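You operate a simulated robot arm through the tools that you are given. There is no shell and no other tool.

You run a simulated two-armed robot. Do the job below in one go: nothing can be reset, and whatever is moved stays where it is left.

## Task
Take the blue napkin from the table and hang it over the rack bar.

Only the result counts: the job must be done as asked and must still hold three seconds after the hand-in. Knocking over, shifting, dropping, spilling or breaking anything else fails it. Flat cloth is picked up by pressing the open fingertips on it (5 to 10 N) and closing them slowly along it; thin cloth reads only 2 to 8 mm in the jaws.

## Robot
Two 7-joint arms with two-finger parallel grippers on one trunk, on a base that moves. Base frame: it is fixed to the floor where the robot stands at the start and does not move with it; the origin is under the middle of the robot, x ahead of it, y to its left, z up. Readings come in mm, rad, newtons and seconds.
The left shoulder is at the start at [110, 169, 1486], the right one opposite. With the tool pointing down near the work surface each hand reaches from about 380 to 720 mm from the robot's upright axis, wherever it stands, measured 20 degrees to its own side. Places, roughly: blue napkin [3500, -250, 750]. Payload 1.57 kg a hand.
Tool frame (each hand has its own): the origin (TCP) lies between the finger pads and is the grasp point; the fingertips stand 30 mm ahead of it; z points along the fingers, y is the line along which they close. The gripper opens to 80 mm. The fingers are 17 mm wide and 12 mm thick; the gripper's body (40 by 82 mm) begins 80 mm behind the TCP.
Orientation is that of the tool frame in the base frame, as a unit quaternion [w, x, y, z]. With the fingers straight down and closing along the base's y, the tool's x points along the base's -x, its y along +y and its z along -z.

## Interface
- The arms move only by the tool send_rows. It takes "left_deltas", "right_deltas" or both (then of equal length, played together; a hand with none holds still); each is a list of rows, each an object of numbers (a shift or turn left out is 0, a gripper value left out holds the last): "x", "y", "z": the shift along the base's x, y, z in mm; "ax", "ay", "az": the turn, a rotation vector about the base's x, y, z in rad. In form: [{"x": .., "y": .., "z": .., "ax": .., "ay": .., "az": ..}, ...]. A call has 1 to 20 rows; each row shifts and turns the commanded pose from where the row before left it. "left_fingers" and "right_fingers" are, for a hand that has rows, the gripper command, from -1 (fully open) to 1 (shut), values between in proportion, set as the call begins (left out, the last holds). Each row takes 0.2 s and may step no farther than 50 mm and 0.15 rad from the row before; otherwise, or with a gripper value out of range, the whole call is refused. Where a pose cannot be reached the arm comes as near as it can. A force on the tool above 40 N (or 10 N above the force at the start of the call, whichever is more), or a blocked arm, ends the call early, and 0.2 s more pass. The fingers move at their own pace (about 72 mm/s each) and stop on an object; they squeeze with about 32 N. The grip force told is the motor's: it shows also when the fingers shut on nothing. Time passes only in rows, and 0.2 s behind the last, so rows that do not move let the fingers close. It gives the time, the measured TCP pose, the force on the tool (base axes), the opening and the grip force at its end, in the units of the frame above (readings bear some noise), with the torque about the TCP (base axes, N m) and any sound that the robot's microphone picked up.
- Cameras (640 x 400 px; columns grow to the right, rows downward): "scene" is now at [157.9, -8.8, 1670.2]; the picture's right is [-0.11, -0.99, 0.00], its down [-0.74, 0.08, -0.67] and it looks along [0.66, -0.07, -0.74] (base axes); focal length 261 px, centre (320, 200). "left" rides on the left gripper at [72, 7, -122] in its tool frame; the picture's right is [-0.09, 1.00, 0.00], its down [-0.84, -0.08, -0.54] and it looks along [-0.54, -0.05, 0.84] (tool axes); focal length 238 px, centre (320, 200). "right" rides on the right gripper at [72, -7, -122] in its tool frame; the picture's right is [0.09, 1.00, 0.00], its down [-0.84, 0.08, -0.54] and it looks along [-0.54, 0.05, 0.84] (tool axes); focal length 238 px, centre (320, 200). There is no depth. A picture from a camera that has moved, and an enlarged one, comes with that camera's place and axes in the base frame and with its lens.
- capture(camera): a new picture of that camera. It takes no simulated time.
- move_column(by): slides the trunk up (or, below 0, down) by that many mm; the arms and the scene camera ride with it, the base frame stays. It gives what a move gives, with no picture.
- base_move(legs): drives the robot by 1 to 6 legs, each [ahead, left, turn to the left] in mm, mm and rad, along the robot's own axes; the way and the turn of a leg run together, so that a leg with both is an arc; at most 1500 mm and 3.142 rad a leg. The arms and the cameras ride along, it lands a little off, and it stops where it bumps. It gives what a move gives.
- head_to(pan, tilt): turns the head with the scene camera to pan (to the left, within 1.501 rad either way) and tilt (down, from -0.506 to 1.204), counted from straight ahead of the robot. It gives what a move gives.
- close_up(camera, box): a new picture of the part [left, top, right, bottom] of that camera's present view, enlarged. It takes no simulated time.
- job_done(): hands the job in; it is judged then, once.

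Nothing tells you exact positions but the pictures and the camera data. Unless the task says otherwise, let go and move clear before handing in.

The tools are called after "Call:" by a JSON object that holds its "fn" and its "kwargs". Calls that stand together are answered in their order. send_rows: Moves the arms, as the interface text tells. Its arguments: {"type":"object","properties":{"left_deltas":{"type":"array","items":{"type":"object","properties":{"x":{"type":"number"},"y":{"type":"number"},"z":{"type":"number"},"ax":{"type":"number"},"ay":{"type":"number"},"az":{"type":"number"}}}},"left_fingers":{"type":"number"},"right_deltas":{"type":"array","items":{"type":"object","properties":{"x":{"type":"number"},"y":{"type":"number"},"z":{"type":"number"},"ax":{"type":"number"},"ay":{"type":"number"},"az":{"type":"number"}}}},"right_fingers":{"type":"number"}},"required":[]} The other tools are called the same way: move_column (by) moves the trunk up or down; base_move (legs) drives the base; head_to (pan, tilt) turns the head that bears the scene camera; capture (camera) takes a picture; close_up (camera, box) takes an enlarged picture of a part of a camera's view; job_done () hands the job in.

At the start:

```text
time: 0.0
left_tool_pos: [670.8, 319.8, 1180.7]
left_tcp_rot: [0.0, 0.0, 1.0, 0.0]
left_force: [-0.3, 0.4, 0.3]
left_wrist_torque: [0.02, -0.01, -0.05]
left_gripper_width: 79.8
left_grasp_force: 0.1
right_tool_pos: [647.8, -321.0, 997.2]
right_tcp_rot: [0.0, -0.001, 1.0, 0.0]
right_force: [0.1, -0.3, -0.4]
right_wrist_torque: [0.02, 0.01, 0.01]
right_gripper_width: 80.0
right_grasp_force: 0.0
trunk travel left (down, up): [-800.0, 90.0]
robot x, y, heading: [0.9, 2.7, -0.004]
head pan, tilt (commanded): [-0.113, 0.84]
```

scene: 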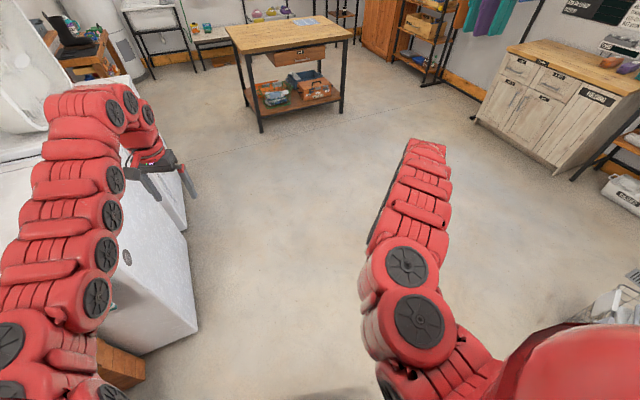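
right: 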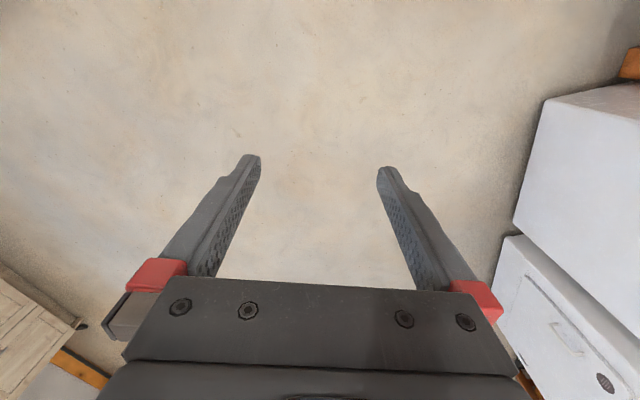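
left: 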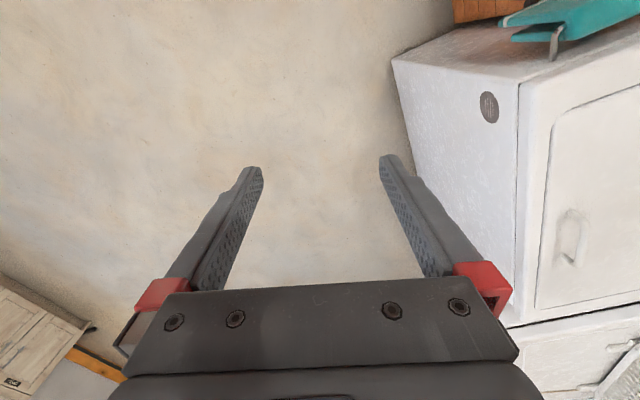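

I see a wooden table about 3 m ahead with something light blue on it, which is probably the napkin. I'll lift the head and zoom in to find the napkin and the rack before driving.

Call:
{"fn": "head_to", "kwargs": {"pan": 0.0, "tilt": 0.3}}

Call:
{"fn": "capture", "kwargs": {"camera": "scene"}}

Call:
{"fn": "close_up", "kwargs": {"camera": "scene", "box": [220, 120, 460, 270]}}

```text
time: 1.0
left_tool_pos: [669.1, 319.4, 1181.1]
left_tcp_rot: [0.0, 0.001, 1.0, 0.0]
left_force: [1.1, -0.1, 0.8]
left_wrist_torque: [0.02, 0.02, 0.01]
left_gripper_width: 80.0
left_grasp_force: 0.1
right_tool_pos: [648.4, -320.5, 997.1]
right_tcp_rot: [0.0, 0.0, 1.0, 0.0]
right_force: [-0.4, -0.1, 0.1]
right_wrist_torque: [-0.02, -0.01, 0.0]
right_gripper_width: 79.8
right_grasp_force: 0.1
trunk travel left (down, up): [-800.0, 90.0]
robot x, y, heading: [-1.6, 3.2, -0.001]
head pan, tilt (commanded): [0.0, 0.3]
```

```text
taken
camera scene: at [173.0, 0.0, 1717.7], right [0.0, -1.0, 0.0], down [-0.3, 0.0, -0.95], along [0.95, 0.0, -0.3], focal length 261 px, centre (320, 200)
```

scene: 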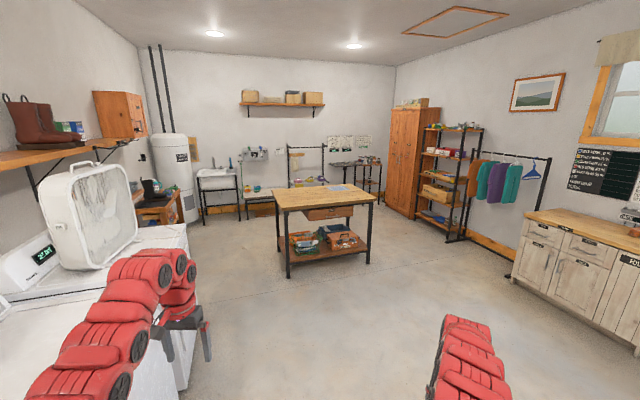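

```text
2.67 times, centred on (340, 195) of scene
camera zoom: at [173.0, 0.0, 1717.7], right [0.0, -1.0, 0.0], down [-0.3, 0.0, -0.95], along [0.95, 0.0, -0.3], focal length 695 px, centre (267, 213)
```

zoom: 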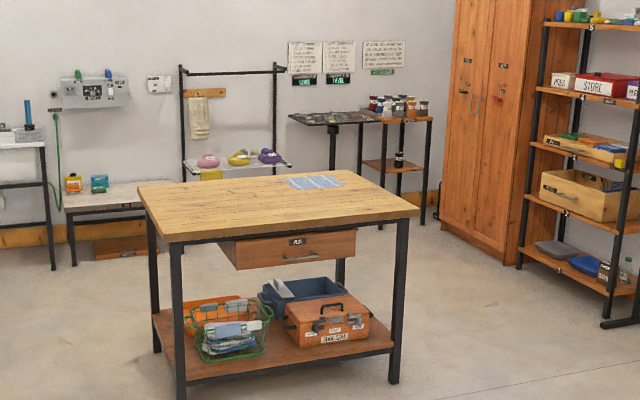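

The blue napkin lies on the far side of the table. Two possible racks show: a black frame with a top bar by the far wall, and a clothes rail on the right. I'll zoom in on both.

Call:
{"fn": "close_up", "kwargs": {"camera": "scene", "box": [270, 130, 366, 190]}}

Call:
{"fn": "close_up", "kwargs": {"camera": "scene", "box": [420, 120, 580, 270]}}

Call:
{"fn": "close_up", "kwargs": {"camera": "scene", "box": [310, 175, 374, 215]}}

Call:
{"fn": "close_up", "kwargs": {"camera": "scene", "box": [180, 130, 300, 220]}}

```text
6.67 times, centred on (318, 160) of scene
camera zoom: at [173.0, 0.0, 1717.7], right [0.0, -1.0, 0.0], down [-0.3, 0.0, -0.95], along [0.95, 0.0, -0.3], focal length 1738 px, centre (333, 467)
```

zoom: 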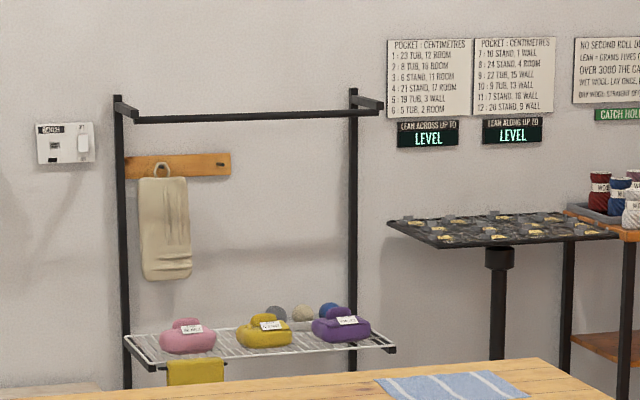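

```text
2.67 times, centred on (500, 195) of scene
camera zoom: at [173.0, 0.0, 1717.7], right [0.0, -1.0, 0.0], down [-0.3, 0.0, -0.95], along [0.95, 0.0, -0.3], focal length 695 px, centre (-160, 213)
```

zoom: 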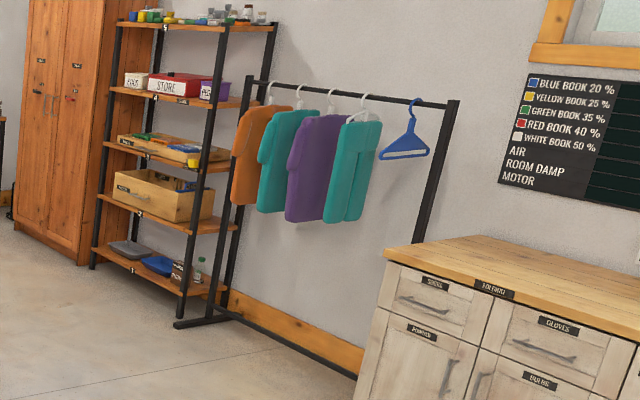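

```text
10.00 times, centred on (342, 195) of scene
camera zoom: at [173.0, 0.0, 1717.7], right [0.0, -1.0, 0.0], down [-0.3, 0.0, -0.95], along [0.95, 0.0, -0.3], focal length 2607 px, centre (100, 250)
```

zoom: 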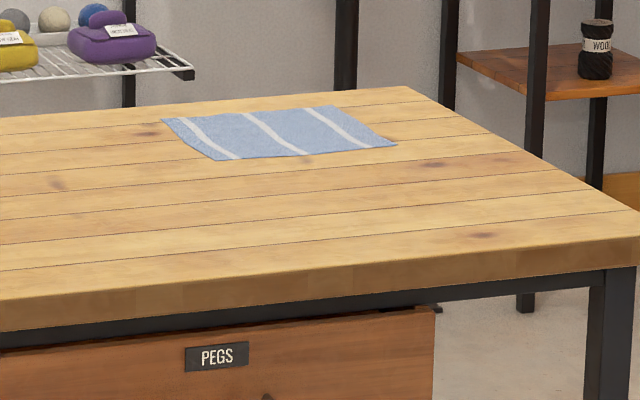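

```text
4.44 times, centred on (240, 175) of scene
camera zoom: at [173.0, 0.0, 1717.7], right [0.0, -1.0, 0.0], down [-0.3, 0.0, -0.95], along [0.95, 0.0, -0.3], focal length 1159 px, centre (676, 311)
```

zoom: 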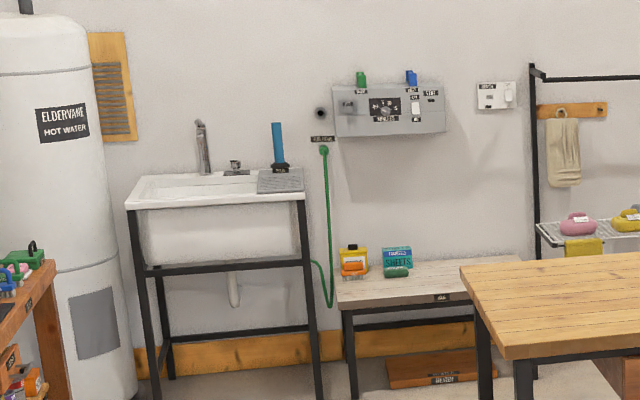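

The rack with the bare top bar stands by the far wall, and the table is turned about 0.3 rad relative to me. Before driving I'll check what is close to my arms and along the right-hand passage.

Call:
{"fn": "head_to", "kwargs": {"pan": 0.9, "tilt": 0.6}}

Call:
{"fn": "capture", "kwargs": {"camera": "scene"}}

Call:
{"fn": "head_to", "kwargs": {"pan": -0.6, "tilt": 0.5}}

Call:
{"fn": "capture", "kwargs": {"camera": "scene"}}

```text
time: 2.2
left_tool_pos: [668.9, 318.4, 1180.7]
left_tcp_rot: [0.0, 0.0, 1.0, 0.0]
left_force: [0.6, -0.3, -0.2]
left_wrist_torque: [-0.01, 0.01, -0.01]
left_gripper_width: 80.0
left_grasp_force: 0.0
right_tool_pos: [648.7, -321.7, 996.5]
right_tcp_rot: [-0.001, 0.0, 1.0, 0.0]
right_force: [-0.5, -0.5, -0.4]
right_wrist_torque: [0.01, -0.01, 0.01]
right_gripper_width: 79.9
right_grasp_force: 0.0
trunk travel left (down, up): [-800.0, 90.0]
robot x, y, heading: [0.0, 3.3, 0.001]
head pan, tilt (commanded): [0.901, 0.6]
```

```text
taken
camera scene: at [134.7, 69.3, 1690.3], right [0.78, -0.62, 0.0], down [-0.35, -0.44, -0.83], along [0.51, 0.65, -0.56], focal length 261 px, centre (320, 200)
```

scene: 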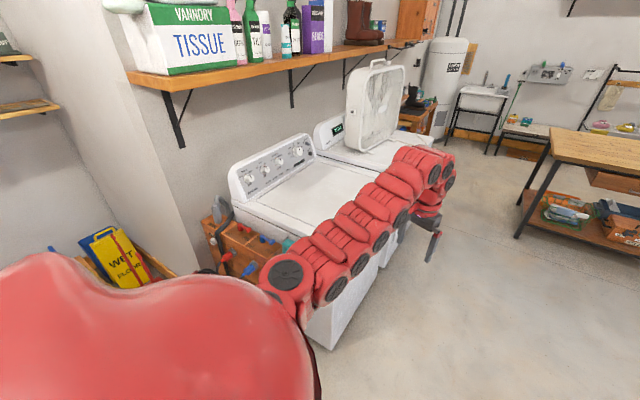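

```text
time: 3.8
left_tool_pos: [669.8, 318.8, 1179.8]
left_tcp_rot: [0.0, 0.0, 1.0, 0.0]
left_force: [0.8, 0.3, -0.5]
left_wrist_torque: [0.02, 0.05, 0.01]
left_gripper_width: 79.8
left_grasp_force: 0.2
right_tool_pos: [648.6, -320.1, 997.4]
right_tcp_rot: [-0.001, 0.0, 1.0, 0.0]
right_force: [0.3, -0.1, -0.8]
right_wrist_torque: [-0.04, 0.0, 0.04]
right_gripper_width: 79.9
right_grasp_force: 0.0
trunk travel left (down, up): [-800.0, 90.0]
robot x, y, heading: [0.8, 0.2, -0.0]
head pan, tilt (commanded): [-0.6, 0.499]
```

```text
taken
camera scene: at [154.8, -51.3, 1699.4], right [-0.56, -0.83, 0.0], down [-0.4, 0.27, -0.88], along [0.72, -0.5, -0.48], focal length 261 px, centre (320, 200)
```

scene: 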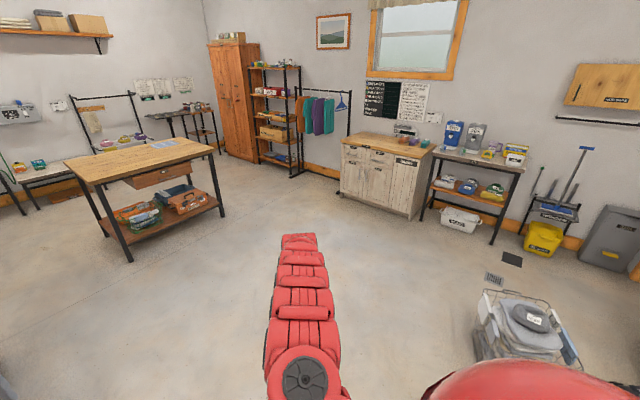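

The route on the right of the table is clear: open floor between the table and the shelf and cabinet. I'll drive diagonally, away from the washing machines first, then look again nearer the table.

Call:
{"fn": "base_move", "kwargs": {"legs": [[1300, -700, 0], [1300, -600, 0]]}}

Call:
{"fn": "head_to", "kwargs": {"pan": 0.5, "tilt": 0.6}}

Call:
{"fn": "capture", "kwargs": {"camera": "scene"}}

```text
time: 17.8
left_tool_pos: [3264.6, -1032.9, 1180.0]
left_tcp_rot: [0.0, 0.01, 1.0, 0.0]
left_force: [0.6, 0.4, -0.2]
left_wrist_torque: [0.0, -0.02, 0.01]
left_gripper_width: 80.2
left_grasp_force: 0.0
right_tool_pos: [3231.4, -1672.7, 997.3]
right_tcp_rot: [0.0, 0.009, 1.0, 0.0]
right_force: [-1.2, 0.0, 0.2]
right_wrist_torque: [0.01, -0.02, 0.03]
right_gripper_width: 80.2
right_grasp_force: 0.1
trunk travel left (down, up): [-800.0, 90.0]
robot x, y, heading: [2588.6, -1337.5, -0.017]
head pan, tilt (commanded): [-0.6, 0.499]
```

```text
time: 19.2
left_tool_pos: [3264.3, -1033.2, 1180.2]
left_tcp_rot: [-0.001, 0.01, 1.0, 0.0]
left_force: [-1.0, 0.6, -0.2]
left_wrist_torque: [0.02, 0.01, 0.0]
left_gripper_width: 79.8
left_grasp_force: 0.0
right_tool_pos: [3232.2, -1671.9, 998.6]
right_tcp_rot: [0.0, 0.009, 1.0, 0.0]
right_force: [0.9, 0.3, -0.3]
right_wrist_torque: [-0.04, 0.03, 0.01]
right_gripper_width: 80.1
right_grasp_force: 0.1
trunk travel left (down, up): [-800.0, 90.0]
robot x, y, heading: [2589.3, -1339.3, -0.021]
head pan, tilt (commanded): [0.499, 0.6]
```

```text
taken
camera scene: at [2747.7, -1299.7, 1690.3], right [0.46, -0.89, 0.0], down [-0.5, -0.26, -0.82], along [0.73, 0.38, -0.57], focal length 261 px, centre (320, 200)
```

scene: 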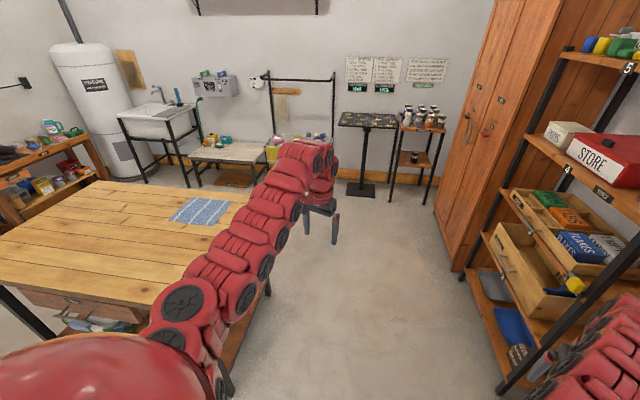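

I'm now to the right of the table. I'll zoom in to triangulate the napkin, the table's corner and the rack from here.

Call:
{"fn": "close_up", "kwargs": {"camera": "scene", "box": [120, 170, 280, 270]}}

Call:
{"fn": "close_up", "kwargs": {"camera": "scene", "box": [240, 60, 368, 140]}}

Call:
{"fn": "close_up", "kwargs": {"camera": "scene", "box": [240, 100, 480, 250]}}

```text
4.00 times, centred on (200, 220) of scene
camera zoom: at [2747.7, -1299.7, 1690.3], right [0.46, -0.89, 0.0], down [-0.5, -0.26, -0.82], along [0.73, 0.38, -0.57], focal length 1043 px, centre (800, 120)
```

zoom: 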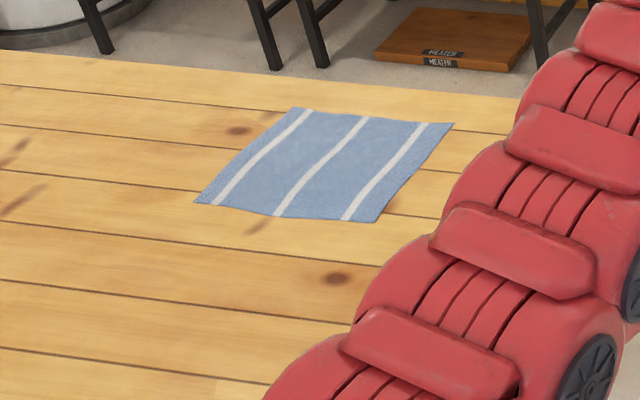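

```text
5.00 times, centred on (304, 100) of scene
camera zoom: at [2747.7, -1299.7, 1690.3], right [0.46, -0.89, 0.0], down [-0.5, -0.26, -0.82], along [0.73, 0.38, -0.57], focal length 1303 px, centre (400, 700)
```

zoom: 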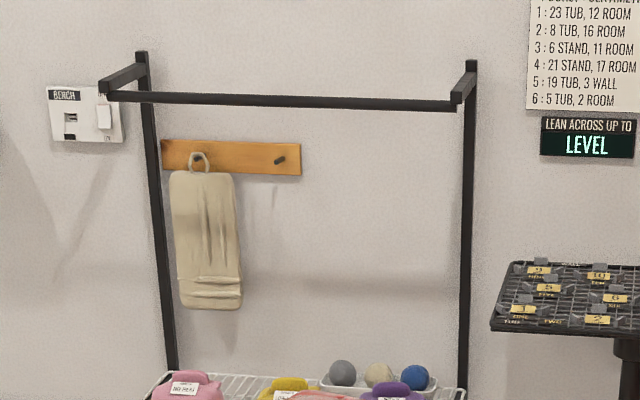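

```text
2.67 times, centred on (360, 175) of scene
camera zoom: at [2747.7, -1299.7, 1690.3], right [0.46, -0.89, 0.0], down [-0.5, -0.26, -0.82], along [0.73, 0.38, -0.57], focal length 695 px, centre (213, 267)
```

zoom: 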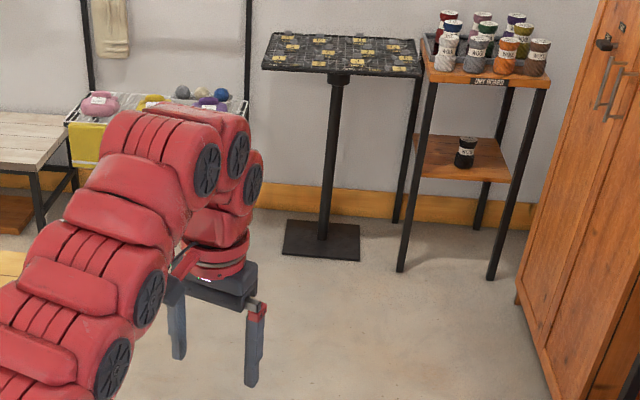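

From the two viewpoints:
- **Napkin:** centre near [3447, -237], z about 866, about 220 x 248 mm, turned about 0.305 rad.
- **Rack bar:** from [5012, 543] to [5229, -134], z about 1217.

My plan is to stand between the table and the rack, grip the napkin's near edge with both hands, then turn to the bar. I'll raise the right hand first, then drive round the table.

Call:
{"fn": "send_rows", "kwargs": {"right_deltas": [{"z": 45}, {"z": 45}, {"z": 45}, {"z": 45}]}}

Call:
{"fn": "base_move", "kwargs": {"legs": [[0, 0, 0.326], [1500, 0, 0], [100, 0, 0]]}}

Call:
{"fn": "capture", "kwargs": {"camera": "scene"}}

```text
time: 20.2
left_tool_pos: [3263.7, -1032.7, 1180.7]
left_tcp_rot: [0.0, 0.01, 1.0, -0.001]
left_force: [-0.9, -0.5, -0.6]
left_wrist_torque: [0.0, -0.05, 0.0]
left_gripper_width: 80.0
left_grasp_force: 0.0
right_tool_pos: [3230.9, -1673.5, 1177.8]
right_tcp_rot: [0.0, 0.009, 1.0, 0.0]
right_force: [-0.6, -0.3, -0.1]
right_wrist_torque: [-0.01, -0.02, 0.0]
right_gripper_width: 79.6
right_grasp_force: 0.0
trunk travel left (down, up): [-800.0, 90.0]
robot x, y, heading: [2586.2, -1340.6, -0.02]
head pan, tilt (commanded): [0.499, 0.6]
```

```text
time: 29.4
left_tool_pos: [4664.7, -356.8, 1181.7]
left_tcp_rot: [0.0, -0.15, 0.989, 0.0]
left_force: [0.4, -0.6, -0.3]
left_wrist_torque: [0.03, -0.01, 0.01]
left_gripper_width: 80.1
left_grasp_force: 0.1
right_tool_pos: [4835.3, -975.4, 1176.8]
right_tcp_rot: [0.001, -0.149, 0.989, 0.0]
right_force: [-0.2, 0.2, 0.4]
right_wrist_torque: [-0.02, 0.0, 0.0]
right_gripper_width: 80.2
right_grasp_force: 0.0
trunk travel left (down, up): [-800.0, 90.0]
robot x, y, heading: [4122.1, -858.5, 0.302]
head pan, tilt (commanded): [0.499, 0.6]
```

```text
taken
camera scene: at [4256.2, -771.2, 1690.5], right [0.72, -0.7, 0.0], down [-0.39, -0.4, -0.83], along [0.58, 0.59, -0.56], focal length 261 px, centre (320, 200)
```

scene: 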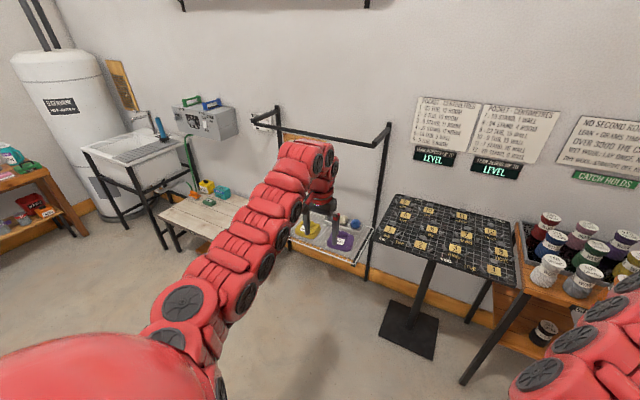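

The way is clear. I'll turn left by half a turn to face back to the table, then look down at the napkin.

Call:
{"fn": "base_move", "kwargs": {"legs": [[0, 0, 1.571], [0, 0, 1.571]]}}

Call:
{"fn": "head_to", "kwargs": {"pan": -0.6, "tilt": 0.8}}

Call:
{"fn": "capture", "kwargs": {"camera": "scene"}}

```text
time: 37.5
left_tool_pos: [3574.9, -1360.4, 1179.9]
left_tcp_rot: [0.0, 0.989, 0.149, 0.0]
left_force: [0.5, 0.2, 0.2]
left_wrist_torque: [0.0, -0.01, 0.01]
left_gripper_width: 80.1
left_grasp_force: 0.0
right_tool_pos: [3403.5, -742.2, 1175.5]
right_tcp_rot: [0.0, 0.989, 0.149, 0.0]
right_force: [-0.1, 0.1, -0.6]
right_wrist_torque: [-0.02, -0.02, 0.02]
right_gripper_width: 80.0
right_grasp_force: 0.0
trunk travel left (down, up): [-800.0, 90.0]
robot x, y, heading: [4118.9, -858.2, -2.844]
head pan, tilt (commanded): [0.499, 0.6]
```

```text
time: 38.8
left_tool_pos: [3574.4, -1360.4, 1181.5]
left_tcp_rot: [0.0, 0.989, 0.15, -0.001]
left_force: [0.2, 0.4, 1.1]
left_wrist_torque: [-0.01, -0.04, 0.04]
left_gripper_width: 80.2
left_grasp_force: 0.2
right_tool_pos: [3404.8, -741.2, 1176.9]
right_tcp_rot: [0.0, 0.989, 0.149, 0.0]
right_force: [0.5, -0.2, -0.3]
right_wrist_torque: [-0.02, 0.03, 0.01]
right_gripper_width: 80.0
right_grasp_force: 0.1
trunk travel left (down, up): [-800.0, 90.0]
robot x, y, heading: [4118.0, -858.5, -2.839]
head pan, tilt (commanded): [-0.6, 0.799]
```

```text
taken
camera scene: at [3964.9, -857.9, 1673.5], right [0.3, 0.96, 0.0], down [0.68, -0.21, -0.7], along [-0.67, 0.21, -0.72], focal length 261 px, centre (320, 200)
```

scene: 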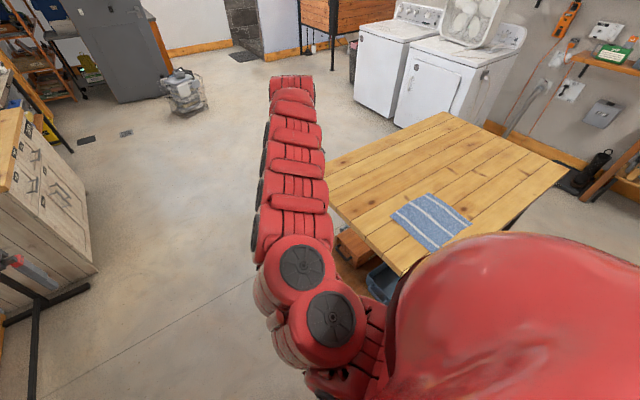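

This third view agrees with my earlier fix: the napkin edge nearest the rack runs from [3510, -86] to [3583, -318]. I'll back up a little and strafe right so that edge is straight ahead of me.

Call:
{"fn": "base_move", "kwargs": {"legs": [[-228, 0, 0], [0, -798, 0.003]]}}

Call:
{"fn": "head_to", "kwargs": {"pan": 0.0, "tilt": 0.9}}

Call:
{"fn": "capture", "kwargs": {"camera": "scene"}}

Call:
{"fn": "capture", "kwargs": {"camera": "left"}}

Call:
{"fn": "capture", "kwargs": {"camera": "right"}}

```text
time: 44.4
left_tool_pos: [3556.3, -527.0, 1180.5]
left_tcp_rot: [0.001, 0.989, 0.149, -0.001]
left_force: [0.2, 1.0, -0.4]
left_wrist_torque: [0.0, -0.04, 0.02]
left_gripper_width: 80.0
left_grasp_force: 0.2
right_tool_pos: [3385.6, 91.6, 1176.3]
right_tcp_rot: [0.0, 0.989, 0.15, 0.0]
right_force: [0.0, -0.8, -0.3]
right_wrist_torque: [-0.02, -0.03, -0.01]
right_gripper_width: 79.8
right_grasp_force: 0.1
trunk travel left (down, up): [-800.0, 90.0]
robot x, y, heading: [4100.7, -25.7, -2.841]
head pan, tilt (commanded): [-0.6, 0.799]
```

```text
time: 45.4
left_tool_pos: [3556.8, -526.5, 1180.3]
left_tcp_rot: [0.0, 0.989, 0.148, 0.001]
left_force: [0.1, 0.0, 0.1]
left_wrist_torque: [0.0, 0.01, 0.03]
left_gripper_width: 80.1
left_grasp_force: 0.0
right_tool_pos: [3387.4, 92.4, 1176.9]
right_tcp_rot: [-0.001, 0.989, 0.149, 0.0]
right_force: [-0.4, 0.7, 0.5]
right_wrist_torque: [-0.01, 0.0, 0.01]
right_gripper_width: 80.0
right_grasp_force: 0.1
trunk travel left (down, up): [-800.0, 90.0]
robot x, y, heading: [4101.3, -20.2, -2.838]
head pan, tilt (commanded): [0.0, 0.901]
```

```text
taken
camera scene: at [3951.5, -69.2, 1665.5], right [-0.29, 0.96, 0.0], down [0.75, 0.23, -0.62], along [-0.59, -0.18, -0.78], focal length 261 px, centre (320, 200)
```

scene: 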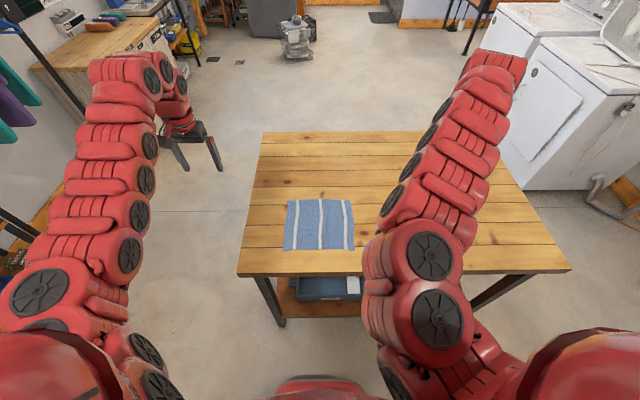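

```text
taken
camera left: at [3627.1, -509.8, 1302.7], right [0.21, -0.98, 0.0], down [-0.82, -0.17, 0.54], along [-0.53, -0.11, -0.84], focal length 238 px, centre (320, 200)
```

left: 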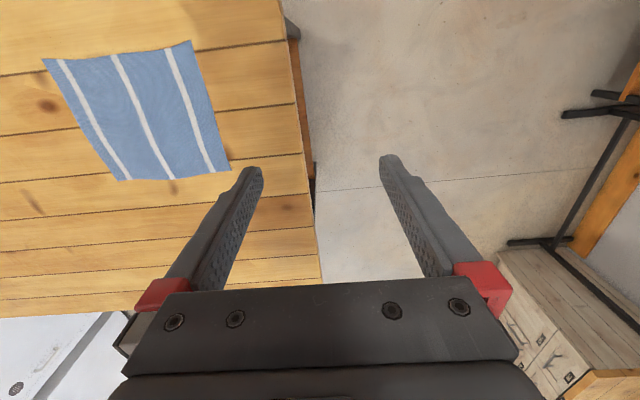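

```text
taken
camera right: at [3452.7, 120.2, 1298.4], right [0.38, -0.92, 0.0], down [-0.78, -0.32, 0.54], along [-0.5, -0.21, -0.84], focal length 238 px, centre (320, 200)
```

right: 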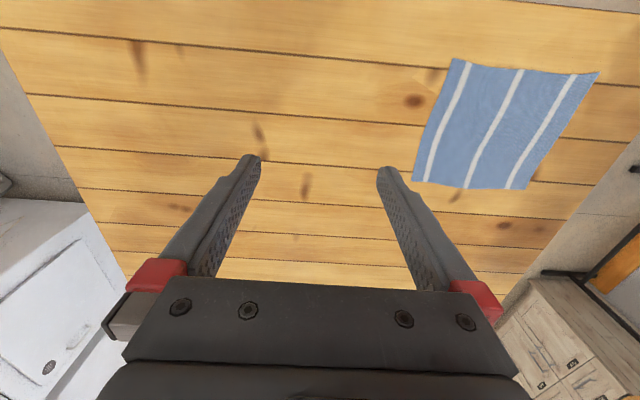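

The wrist cameras agree on the napkin. Its near edge runs from [3518, -80] to [3593, -311] at z about 864, and I'm centred on it. Now I'll bring both hands above that edge, partly open, about 80 mm either side of its middle.

Call:
{"fn": "send_rows", "kwargs": {"left_deltas": [{"x": 1.4, "y": 41.7}, {"x": 1.4, "y": 41.7}, {"x": 1.4, "y": 41.7}, {"x": 1.4, "y": 41.7}, {"x": 1.4, "y": 41.7}, {"x": 1.4, "y": 41.7}, {"z": -44}, {"z": -44}, {"z": -44}, {"z": -44}, {"z": -44}, {}], "right_deltas": [{"x": 21.6, "y": -36.0}, {"x": 21.6, "y": -36.0}, {"x": 21.6, "y": -36.0}, {"x": 21.6, "y": -36.0}, {"x": 21.6, "y": -36.0}, {"x": 21.6, "y": -36.0}, {"z": -43.5}, {"z": -43.5}, {"z": -43.5}, {"z": -43.5}, {"z": -43.5}, {}], "left_fingers": -0.25, "right_fingers": -0.25}}

Call:
{"fn": "capture", "kwargs": {"camera": "left"}}

Call:
{"fn": "capture", "kwargs": {"camera": "right"}}

Call:
{"fn": "capture", "kwargs": {"camera": "scene"}}

```text
time: 48.0
left_tool_pos: [3534.7, -418.0, 1046.4]
left_tcp_rot: [0.0, 0.989, 0.149, 0.0]
left_force: [0.3, 0.3, 0.8]
left_wrist_torque: [0.0, 0.03, 0.01]
left_gripper_width: 49.7
left_grasp_force: 0.1
left hand out of reach, approached as far as the arm can: row 3, 4, 5, 6, 7, 8, 9
right_tool_pos: [3425.6, -15.2, 978.0]
right_tcp_rot: [0.0, 0.989, 0.15, -0.001]
right_force: [0.1, -0.3, -0.1]
right_wrist_torque: [0.02, -0.02, 0.01]
right_gripper_width: 50.0
right_grasp_force: 0.1
right hand out of reach, approached as far as the arm can: row 2, 3, 4, 5, 6, 7
trunk travel left (down, up): [-800.0, 90.0]
robot x, y, heading: [4100.1, -25.8, -2.847]
head pan, tilt (commanded): [0.0, 0.901]
```

```text
taken
camera left: at [3605.2, -402.4, 1169.9], right [0.21, -0.98, 0.0], down [-0.82, -0.17, 0.54], along [-0.53, -0.11, -0.84], focal length 238 px, centre (320, 200)
```

left: 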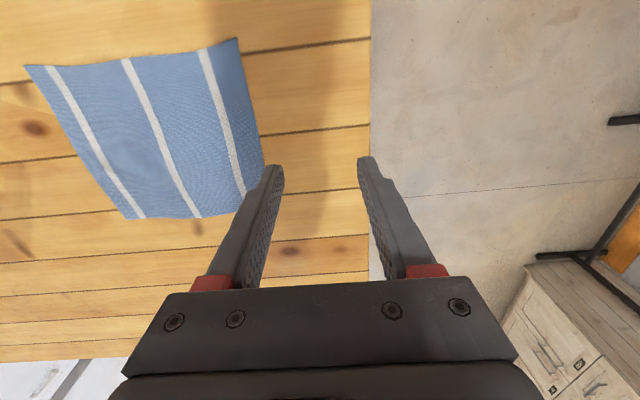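

```text
taken
camera right: at [3491.8, 12.4, 1099.4], right [0.38, -0.92, 0.0], down [-0.78, -0.32, 0.54], along [-0.5, -0.21, -0.84], focal length 238 px, centre (320, 200)
```

right: 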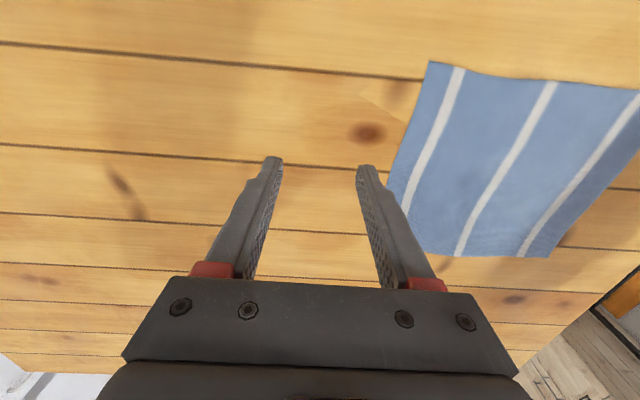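

```text
taken
camera scene: at [3951.2, -68.6, 1665.6], right [-0.3, 0.96, 0.0], down [0.75, 0.23, -0.62], along [-0.59, -0.18, -0.78], focal length 261 px, centre (320, 200)
```

scene: 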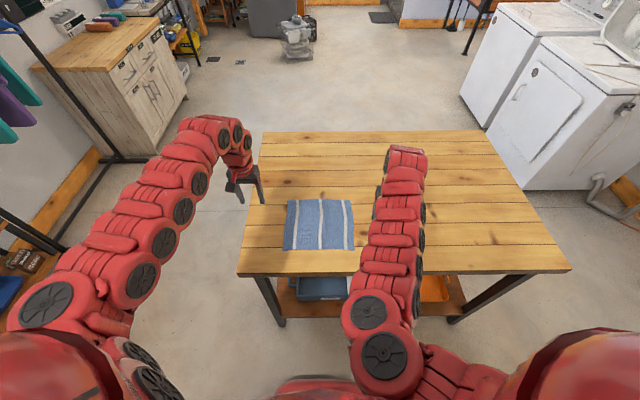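

Both hands stopped short: at this height they can't come any closer together. I'll try lower down, since tool-down poses near the table may reach further inward.

Call:
{"fn": "send_rows", "kwargs": {"left_deltas": [{"z": -43}, {"z": -43}, {"x": 5, "y": 23}, {"x": 5, "y": 23}, {}], "right_deltas": [{"z": -9}, {"z": -9}, {"x": 20, "y": -24}, {"x": 20, "y": -24}, {}]}}

```text
time: 49.2
left_tool_pos: [3544.1, -374.4, 961.0]
left_tcp_rot: [0.0, 0.989, 0.15, 0.001]
left_force: [-0.3, 0.1, 0.6]
left_wrist_torque: [-0.01, -0.02, -0.01]
left_gripper_width: 50.2
left_grasp_force: 0.0
right_tool_pos: [3466.1, -63.4, 960.0]
right_tcp_rot: [0.001, 0.989, 0.149, 0.0]
right_force: [-0.1, 0.2, -0.4]
right_wrist_torque: [-0.01, 0.02, 0.01]
right_gripper_width: 50.1
right_grasp_force: 0.0
trunk travel left (down, up): [-800.0, 90.0]
robot x, y, heading: [4103.5, -27.3, -2.844]
head pan, tilt (commanded): [0.0, 0.901]
```

Lower down it works. I'll keep moving both hands to their points above the napkin edge.

Call:
{"fn": "send_rows", "kwargs": {"left_deltas": [{"x": 5.2, "y": 24.5}, {"x": 5.2, "y": 24.5}, {"x": 5.2, "y": 24.5}, {"x": 5.2, "y": 24.5}, {}], "right_deltas": [{"x": 12.8, "y": -15}, {"x": 12.8, "y": -15}, {"x": 12.8, "y": -15}, {"x": 12.8, "y": -15}, {}]}}

Call:
{"fn": "capture", "kwargs": {"camera": "left"}}

Call:
{"fn": "capture", "kwargs": {"camera": "right"}}

Call:
{"fn": "capture", "kwargs": {"camera": "scene"}}

```text
time: 50.4
left_tool_pos: [3552.7, -276.2, 953.3]
left_tcp_rot: [0.0, 0.989, 0.15, 0.0]
left_force: [0.0, 0.4, -0.4]
left_wrist_torque: [0.0, -0.01, -0.01]
left_gripper_width: 50.0
left_grasp_force: 0.0
left hand out of reach, approached as far as the arm can: row 3, 4
right_tool_pos: [3515.8, -123.0, 961.2]
right_tcp_rot: [-0.001, 0.989, 0.149, 0.0]
right_force: [-0.2, -0.1, 0.4]
right_wrist_torque: [0.0, -0.01, 0.02]
right_gripper_width: 50.2
right_grasp_force: 0.1
trunk travel left (down, up): [-800.0, 90.0]
robot x, y, heading: [4101.7, -21.2, -2.841]
head pan, tilt (commanded): [0.0, 0.901]
```

```text
taken
camera left: at [3622.6, -260.5, 1076.3], right [0.21, -0.98, 0.0], down [-0.82, -0.17, 0.54], along [-0.53, -0.11, -0.84], focal length 238 px, centre (320, 200)
```

left: 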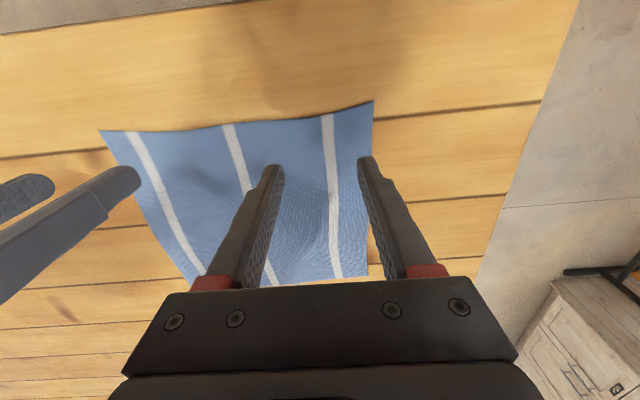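

```text
taken
camera right: at [3583.1, -95.4, 1082.8], right [0.38, -0.92, 0.0], down [-0.78, -0.32, 0.54], along [-0.5, -0.21, -0.84], focal length 238 px, centre (320, 200)
```

right: 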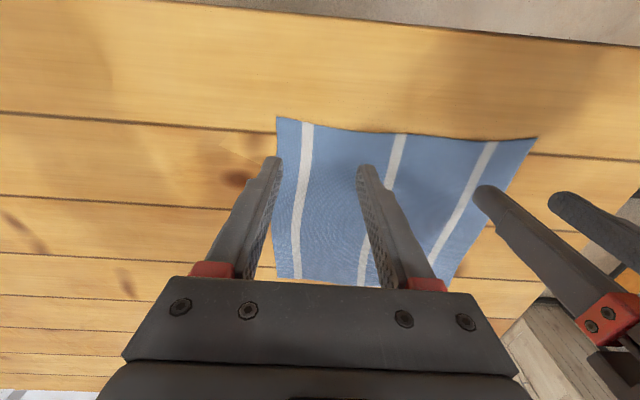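

```text
taken
camera scene: at [3951.6, -69.5, 1665.5], right [-0.3, 0.96, 0.0], down [0.75, 0.23, -0.62], along [-0.59, -0.18, -0.78], focal length 261 px, centre (320, 200)
```

scene: 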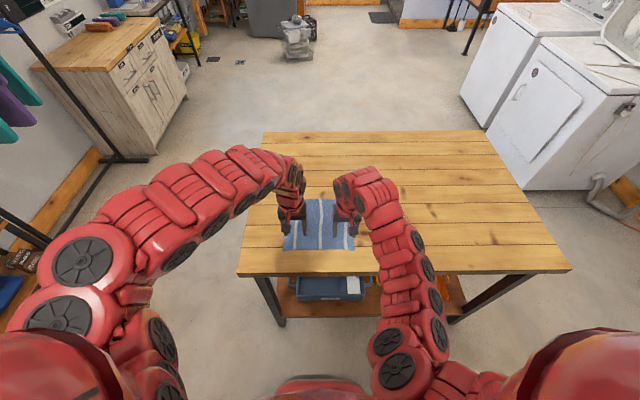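

The left arm is at the limit of its reach here, and the hands can't come close together at bar height. I'll switch to one hand: the right hand will pinch the middle of the near edge. I'll lift and spread the hands, then strafe left so the napkin sits on my right hand's side.

Call:
{"fn": "send_rows", "kwargs": {"left_deltas": [{"x": 15, "y": -47}, {"x": 15, "y": -47}, {"x": 15, "y": -47}, {"x": 15, "y": -47}, {"z": 48}, {"z": 48}, {"z": 48}, {"z": 48}, {}], "right_deltas": [{"z": 20}, {"z": 20}, {"x": -12, "y": 38}, {"x": -12, "y": 38}, {"x": -12, "y": 38}, {"z": 20}, {"z": 20}, {}, {}], "right_fingers": -0.9, "left_fingers": 1}}

Call:
{"fn": "base_move", "kwargs": {"legs": [[0, 205, 0]]}}

Call:
{"fn": "capture", "kwargs": {"camera": "right"}}

Call:
{"fn": "capture", "kwargs": {"camera": "scene"}}

```text
time: 52.4
left_tool_pos: [3578.1, -483.6, 1133.7]
left_tcp_rot: [0.0, 0.989, 0.151, 0.001]
left_force: [-0.2, -0.2, 0.4]
left_wrist_torque: [-0.01, -0.01, 0.0]
left_gripper_width: 0.0
left_grasp_force: 21.0
left hand out of reach, approached as far as the arm can: row 1, 5, 6, 7
right_tool_pos: [3465.8, -13.5, 1005.4]
right_tcp_rot: [0.0, 0.989, 0.15, -0.001]
right_force: [-0.3, 0.4, -0.6]
right_wrist_torque: [0.01, -0.02, 0.01]
right_gripper_width: 75.9
right_grasp_force: 0.1
right hand out of reach, approached as far as the arm can: row 3, 6, 7
trunk travel left (down, up): [-800.0, 90.0]
robot x, y, heading: [4103.7, -26.4, -2.84]
head pan, tilt (commanded): [0.0, 0.901]
```

```text
time: 54.0
left_tool_pos: [3639.4, -676.9, 1134.7]
left_tcp_rot: [0.0, 0.989, 0.15, 0.0]
left_force: [-0.1, -0.1, 0.4]
left_wrist_torque: [-0.05, 0.05, -0.02]
left_gripper_width: 0.1
left_grasp_force: 20.9
right_tool_pos: [3526.1, -207.5, 1004.5]
right_tcp_rot: [0.0, 0.989, 0.15, -0.001]
right_force: [-0.1, 0.0, 0.7]
right_wrist_torque: [0.0, -0.02, 0.0]
right_gripper_width: 76.0
right_grasp_force: 0.0
trunk travel left (down, up): [-800.0, 90.0]
robot x, y, heading: [4162.8, -215.8, -2.839]
head pan, tilt (commanded): [0.0, 0.901]
```

```text
taken
camera right: at [3593.0, -180.6, 1125.9], right [0.38, -0.92, 0.0], down [-0.78, -0.32, 0.54], along [-0.5, -0.21, -0.84], focal length 238 px, centre (320, 200)
```

right: 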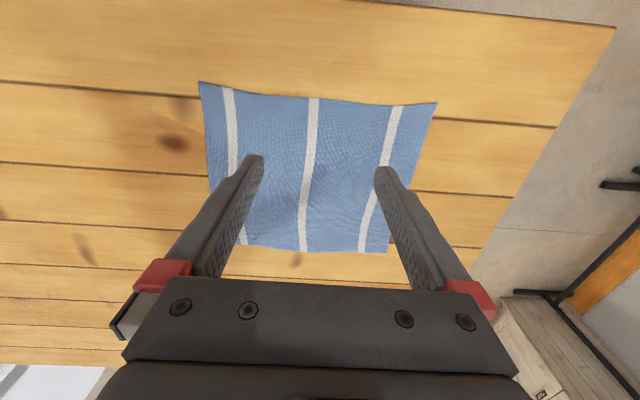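

```text
taken
camera scene: at [4011.8, -264.0, 1665.5], right [-0.3, 0.96, 0.0], down [0.75, 0.23, -0.62], along [-0.59, -0.18, -0.78], focal length 261 px, centre (320, 200)
```

scene: 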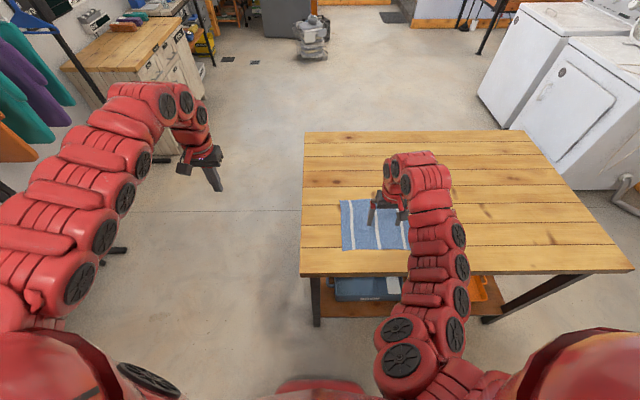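

The right hand is now almost over the middle of the near edge. I'll centre it about 20 mm inside the edge and come down to just above the cloth.

Call:
{"fn": "send_rows", "kwargs": {"right_deltas": [{"x": 5, "y": 3, "z": -24}, {"x": 5, "y": 3, "z": -24}, {"z": -24}, {"z": -24}, {}]}}

Call:
{"fn": "capture", "kwargs": {"camera": "right"}}

```text
time: 55.2
left_tool_pos: [3640.0, -679.3, 1134.7]
left_tcp_rot: [0.001, 0.989, 0.15, -0.001]
left_force: [0.5, -0.2, 0.1]
left_wrist_torque: [0.01, 0.01, -0.03]
left_gripper_width: 0.0
left_grasp_force: 21.3
right_tool_pos: [3535.6, -203.3, 909.7]
right_tcp_rot: [0.0, 0.989, 0.15, -0.001]
right_force: [0.6, -0.5, 0.9]
right_wrist_torque: [0.01, -0.03, -0.03]
right_gripper_width: 75.8
right_grasp_force: 0.1
trunk travel left (down, up): [-800.0, 90.0]
robot x, y, heading: [4163.4, -219.1, -2.839]
head pan, tilt (commanded): [0.0, 0.901]
```

```text
taken
camera right: at [3603.5, -175.7, 1030.7], right [0.38, -0.92, 0.0], down [-0.77, -0.32, 0.54], along [-0.5, -0.21, -0.84], focal length 238 px, centre (320, 200)
```

right: 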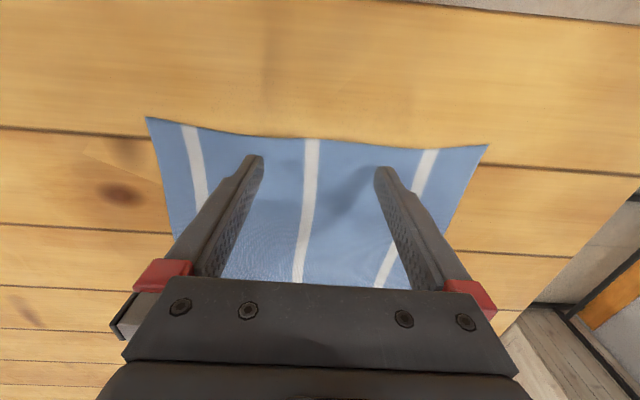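

The fingertips sit just inside the near edge, roughly centred on the middle stripe. I'll lower in small steps until I feel 5 to 10 N.

Call:
{"fn": "send_rows", "kwargs": {"right_deltas": [{"z": -5}, {"z": -4}, {}]}}

Call:
{"fn": "send_rows", "kwargs": {"right_deltas": [{"z": -3}, {}]}}

Call:
{"fn": "send_rows", "kwargs": {"right_deltas": [{"z": -2}, {}]}}

```text
time: 56.0
left_tool_pos: [3640.8, -677.9, 1134.8]
left_tcp_rot: [0.0, 0.989, 0.15, 0.001]
left_force: [-0.6, 0.0, -0.6]
left_wrist_torque: [0.02, -0.01, 0.02]
left_gripper_width: 0.1
left_grasp_force: 20.7
right_tool_pos: [3537.5, -202.7, 899.8]
right_tcp_rot: [0.0, 0.989, 0.15, 0.0]
right_force: [-0.7, 0.1, 0.2]
right_wrist_torque: [-0.01, 0.0, 0.02]
right_gripper_width: 76.0
right_grasp_force: 0.1
trunk travel left (down, up): [-800.0, 90.0]
robot x, y, heading: [4164.5, -221.3, -2.848]
head pan, tilt (commanded): [0.0, 0.901]
```

```text
time: 56.6
left_tool_pos: [3640.6, -678.7, 1134.5]
left_tcp_rot: [0.0, 0.989, 0.149, 0.0]
left_force: [0.0, -0.7, -0.2]
left_wrist_torque: [0.0, -0.01, -0.01]
left_gripper_width: 0.0
left_grasp_force: 21.3
right_tool_pos: [3535.8, -203.8, 894.8]
right_tcp_rot: [0.0, 0.989, 0.15, -0.001]
right_force: [-0.1, -0.5, -0.7]
right_wrist_torque: [-0.03, 0.0, 0.01]
right_gripper_width: 75.8
right_grasp_force: 0.1
trunk travel left (down, up): [-800.0, 90.0]
robot x, y, heading: [4159.1, -218.0, -2.841]
head pan, tilt (commanded): [0.0, 0.901]
```

```text
time: 57.2
left_tool_pos: [3640.6, -677.6, 1135.4]
left_tcp_rot: [0.001, 0.989, 0.15, 0.0]
left_force: [-0.2, 0.1, -0.5]
left_wrist_torque: [-0.01, 0.02, 0.01]
left_gripper_width: 0.0
left_grasp_force: 21.8
right_tool_pos: [3536.1, -202.0, 895.2]
right_tcp_rot: [0.0, 0.989, 0.15, -0.001]
right_force: [0.4, -0.3, -1.5]
right_wrist_torque: [0.0, 0.02, -0.03]
right_gripper_width: 75.8
right_grasp_force: 0.0
trunk travel left (down, up): [-800.0, 90.0]
robot x, y, heading: [4164.2, -216.9, -2.839]
head pan, tilt (commanded): [0.0, 0.901]
```

There's no clear contact yet, so I'll keep going in 2 mm steps.

Call:
{"fn": "send_rows", "kwargs": {"right_deltas": [{"z": -2}, {}]}}

Call:
{"fn": "send_rows", "kwargs": {"right_deltas": [{"z": -1}, {}]}}

```text
time: 57.8
left_tool_pos: [3638.9, -678.0, 1134.8]
left_tcp_rot: [0.0, 0.989, 0.149, 0.0]
left_force: [0.7, 0.6, -0.1]
left_wrist_torque: [0.01, 0.03, 0.01]
left_gripper_width: 0.1
left_grasp_force: 21.6
right_tool_pos: [3536.9, -204.4, 893.1]
right_tcp_rot: [0.0, 0.989, 0.149, 0.0]
right_force: [-0.1, -1.4, 0.6]
right_wrist_torque: [0.0, 0.0, 0.0]
right_gripper_width: 76.0
right_grasp_force: 0.1
trunk travel left (down, up): [-800.0, 90.0]
robot x, y, heading: [4162.4, -218.5, -2.843]
head pan, tilt (commanded): [0.0, 0.901]
```

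```text
time: 58.4
left_tool_pos: [3640.4, -678.0, 1134.9]
left_tcp_rot: [-0.001, 0.989, 0.149, 0.0]
left_force: [-0.3, 0.3, -0.6]
left_wrist_torque: [-0.03, -0.01, 0.0]
left_gripper_width: 0.0
left_grasp_force: 21.2
right_tool_pos: [3536.3, -203.5, 892.0]
right_tcp_rot: [0.0, 0.989, 0.149, -0.001]
right_force: [0.0, -0.1, 0.5]
right_wrist_torque: [0.02, -0.01, 0.04]
right_gripper_width: 76.2
right_grasp_force: 0.0
trunk travel left (down, up): [-800.0, 90.0]
robot x, y, heading: [4162.8, -216.1, -2.84]
head pan, tilt (commanded): [0.0, 0.901]
```

Call:
{"fn": "send_rows", "kwargs": {"right_deltas": [{"z": -1.5}, {}]}}

Call:
{"fn": "send_rows", "kwargs": {"right_deltas": [{"z": -1.5}, {}]}}

Call:
{"fn": "capture", "kwargs": {"camera": "right"}}

```text
time: 59.0
left_tool_pos: [3639.4, -678.2, 1135.3]
left_tcp_rot: [0.0, 0.989, 0.149, 0.0]
left_force: [0.2, 0.0, 0.2]
left_wrist_torque: [0.01, 0.03, -0.03]
left_gripper_width: 0.1
left_grasp_force: 21.6
right_tool_pos: [3535.5, -202.1, 890.8]
right_tcp_rot: [0.0, 0.989, 0.15, -0.002]
right_force: [-1.1, 1.3, 10.8]
right_wrist_torque: [-0.04, -0.04, 0.01]
right_gripper_width: 75.8
right_grasp_force: 0.1
trunk travel left (down, up): [-800.0, 90.0]
robot x, y, heading: [4163.0, -219.5, -2.842]
head pan, tilt (commanded): [0.0, 0.901]
```

```text
time: 59.6
left_tool_pos: [3642.5, -677.8, 1136.4]
left_tcp_rot: [0.0, 0.989, 0.149, -0.002]
left_force: [-0.4, -0.5, -0.7]
left_wrist_torque: [0.01, -0.01, 0.01]
left_gripper_width: 0.0
left_grasp_force: 21.2
right_tool_pos: [3536.4, -203.1, 890.4]
right_tcp_rot: [0.001, 0.989, 0.15, -0.004]
right_force: [-5.7, 1.9, 27.2]
right_wrist_torque: [-0.15, -0.05, -0.05]
right_gripper_width: 75.9
right_grasp_force: 0.0
trunk travel left (down, up): [-800.0, 90.0]
robot x, y, heading: [4162.9, -219.8, -2.838]
head pan, tilt (commanded): [0.0, 0.901]
```

```text
taken
camera right: at [3604.4, -175.2, 1012.2], right [0.38, -0.92, 0.0], down [-0.77, -0.32, 0.55], along [-0.51, -0.21, -0.84], focal length 238 px, centre (320, 200)
```

right: 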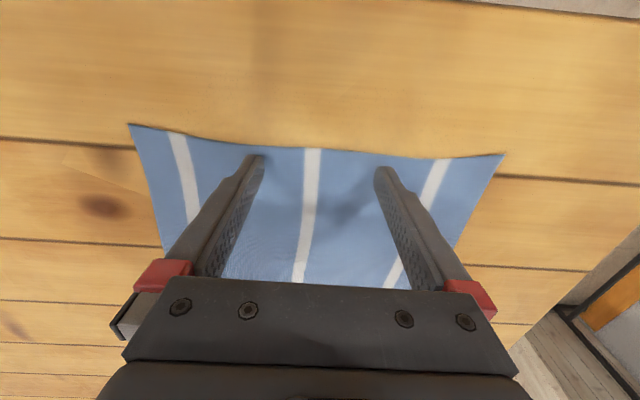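

That last step pressed too hard at 27 N, so I'll back off to about 8 N and start closing slowly.

Call:
{"fn": "send_rows", "kwargs": {"right_deltas": [{"z": 1.8}, {}]}}

Call:
{"fn": "send_rows", "kwargs": {"right_deltas": [{}, {}], "right_fingers": -0.75}}

Call:
{"fn": "send_rows", "kwargs": {"right_deltas": [{}, {}], "right_fingers": -0.6}}

Call:
{"fn": "capture", "kwargs": {"camera": "right"}}

```text
time: 60.2
left_tool_pos: [3641.5, -678.0, 1134.7]
left_tcp_rot: [0.0, 0.989, 0.15, 0.0]
left_force: [0.1, 0.6, 0.3]
left_wrist_torque: [-0.01, 0.02, 0.0]
left_gripper_width: 0.1
left_grasp_force: 21.1
right_tool_pos: [3537.3, -202.0, 890.6]
right_tcp_rot: [0.001, 0.989, 0.15, -0.003]
right_force: [-4.4, 2.0, 19.7]
right_wrist_torque: [0.02, -0.01, 0.0]
right_gripper_width: 76.1
right_grasp_force: 0.1
trunk travel left (down, up): [-800.0, 90.0]
robot x, y, heading: [4164.6, -217.9, -2.848]
head pan, tilt (commanded): [0.0, 0.901]
```

```text
time: 60.8
left_tool_pos: [3641.3, -677.8, 1134.9]
left_tcp_rot: [0.0, 0.989, 0.15, 0.0]
left_force: [-0.6, 0.1, 0.6]
left_wrist_torque: [-0.02, 0.01, -0.03]
left_gripper_width: 0.0
left_grasp_force: 21.5
right_tool_pos: [3538.0, -203.6, 891.0]
right_tcp_rot: [0.001, 0.989, 0.15, -0.002]
right_force: [-0.7, 0.6, 19.4]
right_wrist_torque: [0.09, -0.06, -0.01]
right_gripper_width: 68.5
right_grasp_force: 0.0
trunk travel left (down, up): [-800.0, 90.0]
robot x, y, heading: [4158.8, -219.4, -2.838]
head pan, tilt (commanded): [0.0, 0.901]
```

```text
time: 61.4
left_tool_pos: [3642.0, -678.6, 1135.5]
left_tcp_rot: [0.001, 0.989, 0.149, 0.0]
left_force: [0.4, -0.3, -0.3]
left_wrist_torque: [0.0, -0.01, 0.0]
left_gripper_width: 0.0
left_grasp_force: 21.4
right_tool_pos: [3537.8, -202.6, 891.8]
right_tcp_rot: [0.0, 0.989, 0.15, -0.002]
right_force: [0.8, -0.2, 16.5]
right_wrist_torque: [0.05, -0.15, -0.04]
right_gripper_width: 60.8
right_grasp_force: 0.1
trunk travel left (down, up): [-800.0, 90.0]
robot x, y, heading: [4163.7, -217.9, -2.839]
head pan, tilt (commanded): [0.0, 0.901]
```

```text
taken
camera right: at [3604.8, -175.5, 1012.5], right [0.38, -0.92, 0.0], down [-0.77, -0.32, 0.55], along [-0.5, -0.21, -0.84], focal length 238 px, centre (320, 200)
```

right: 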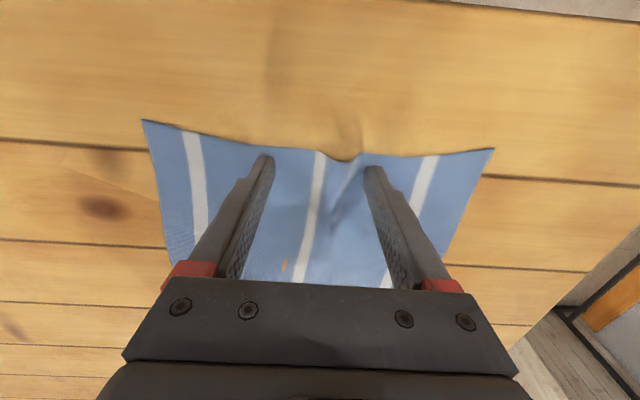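

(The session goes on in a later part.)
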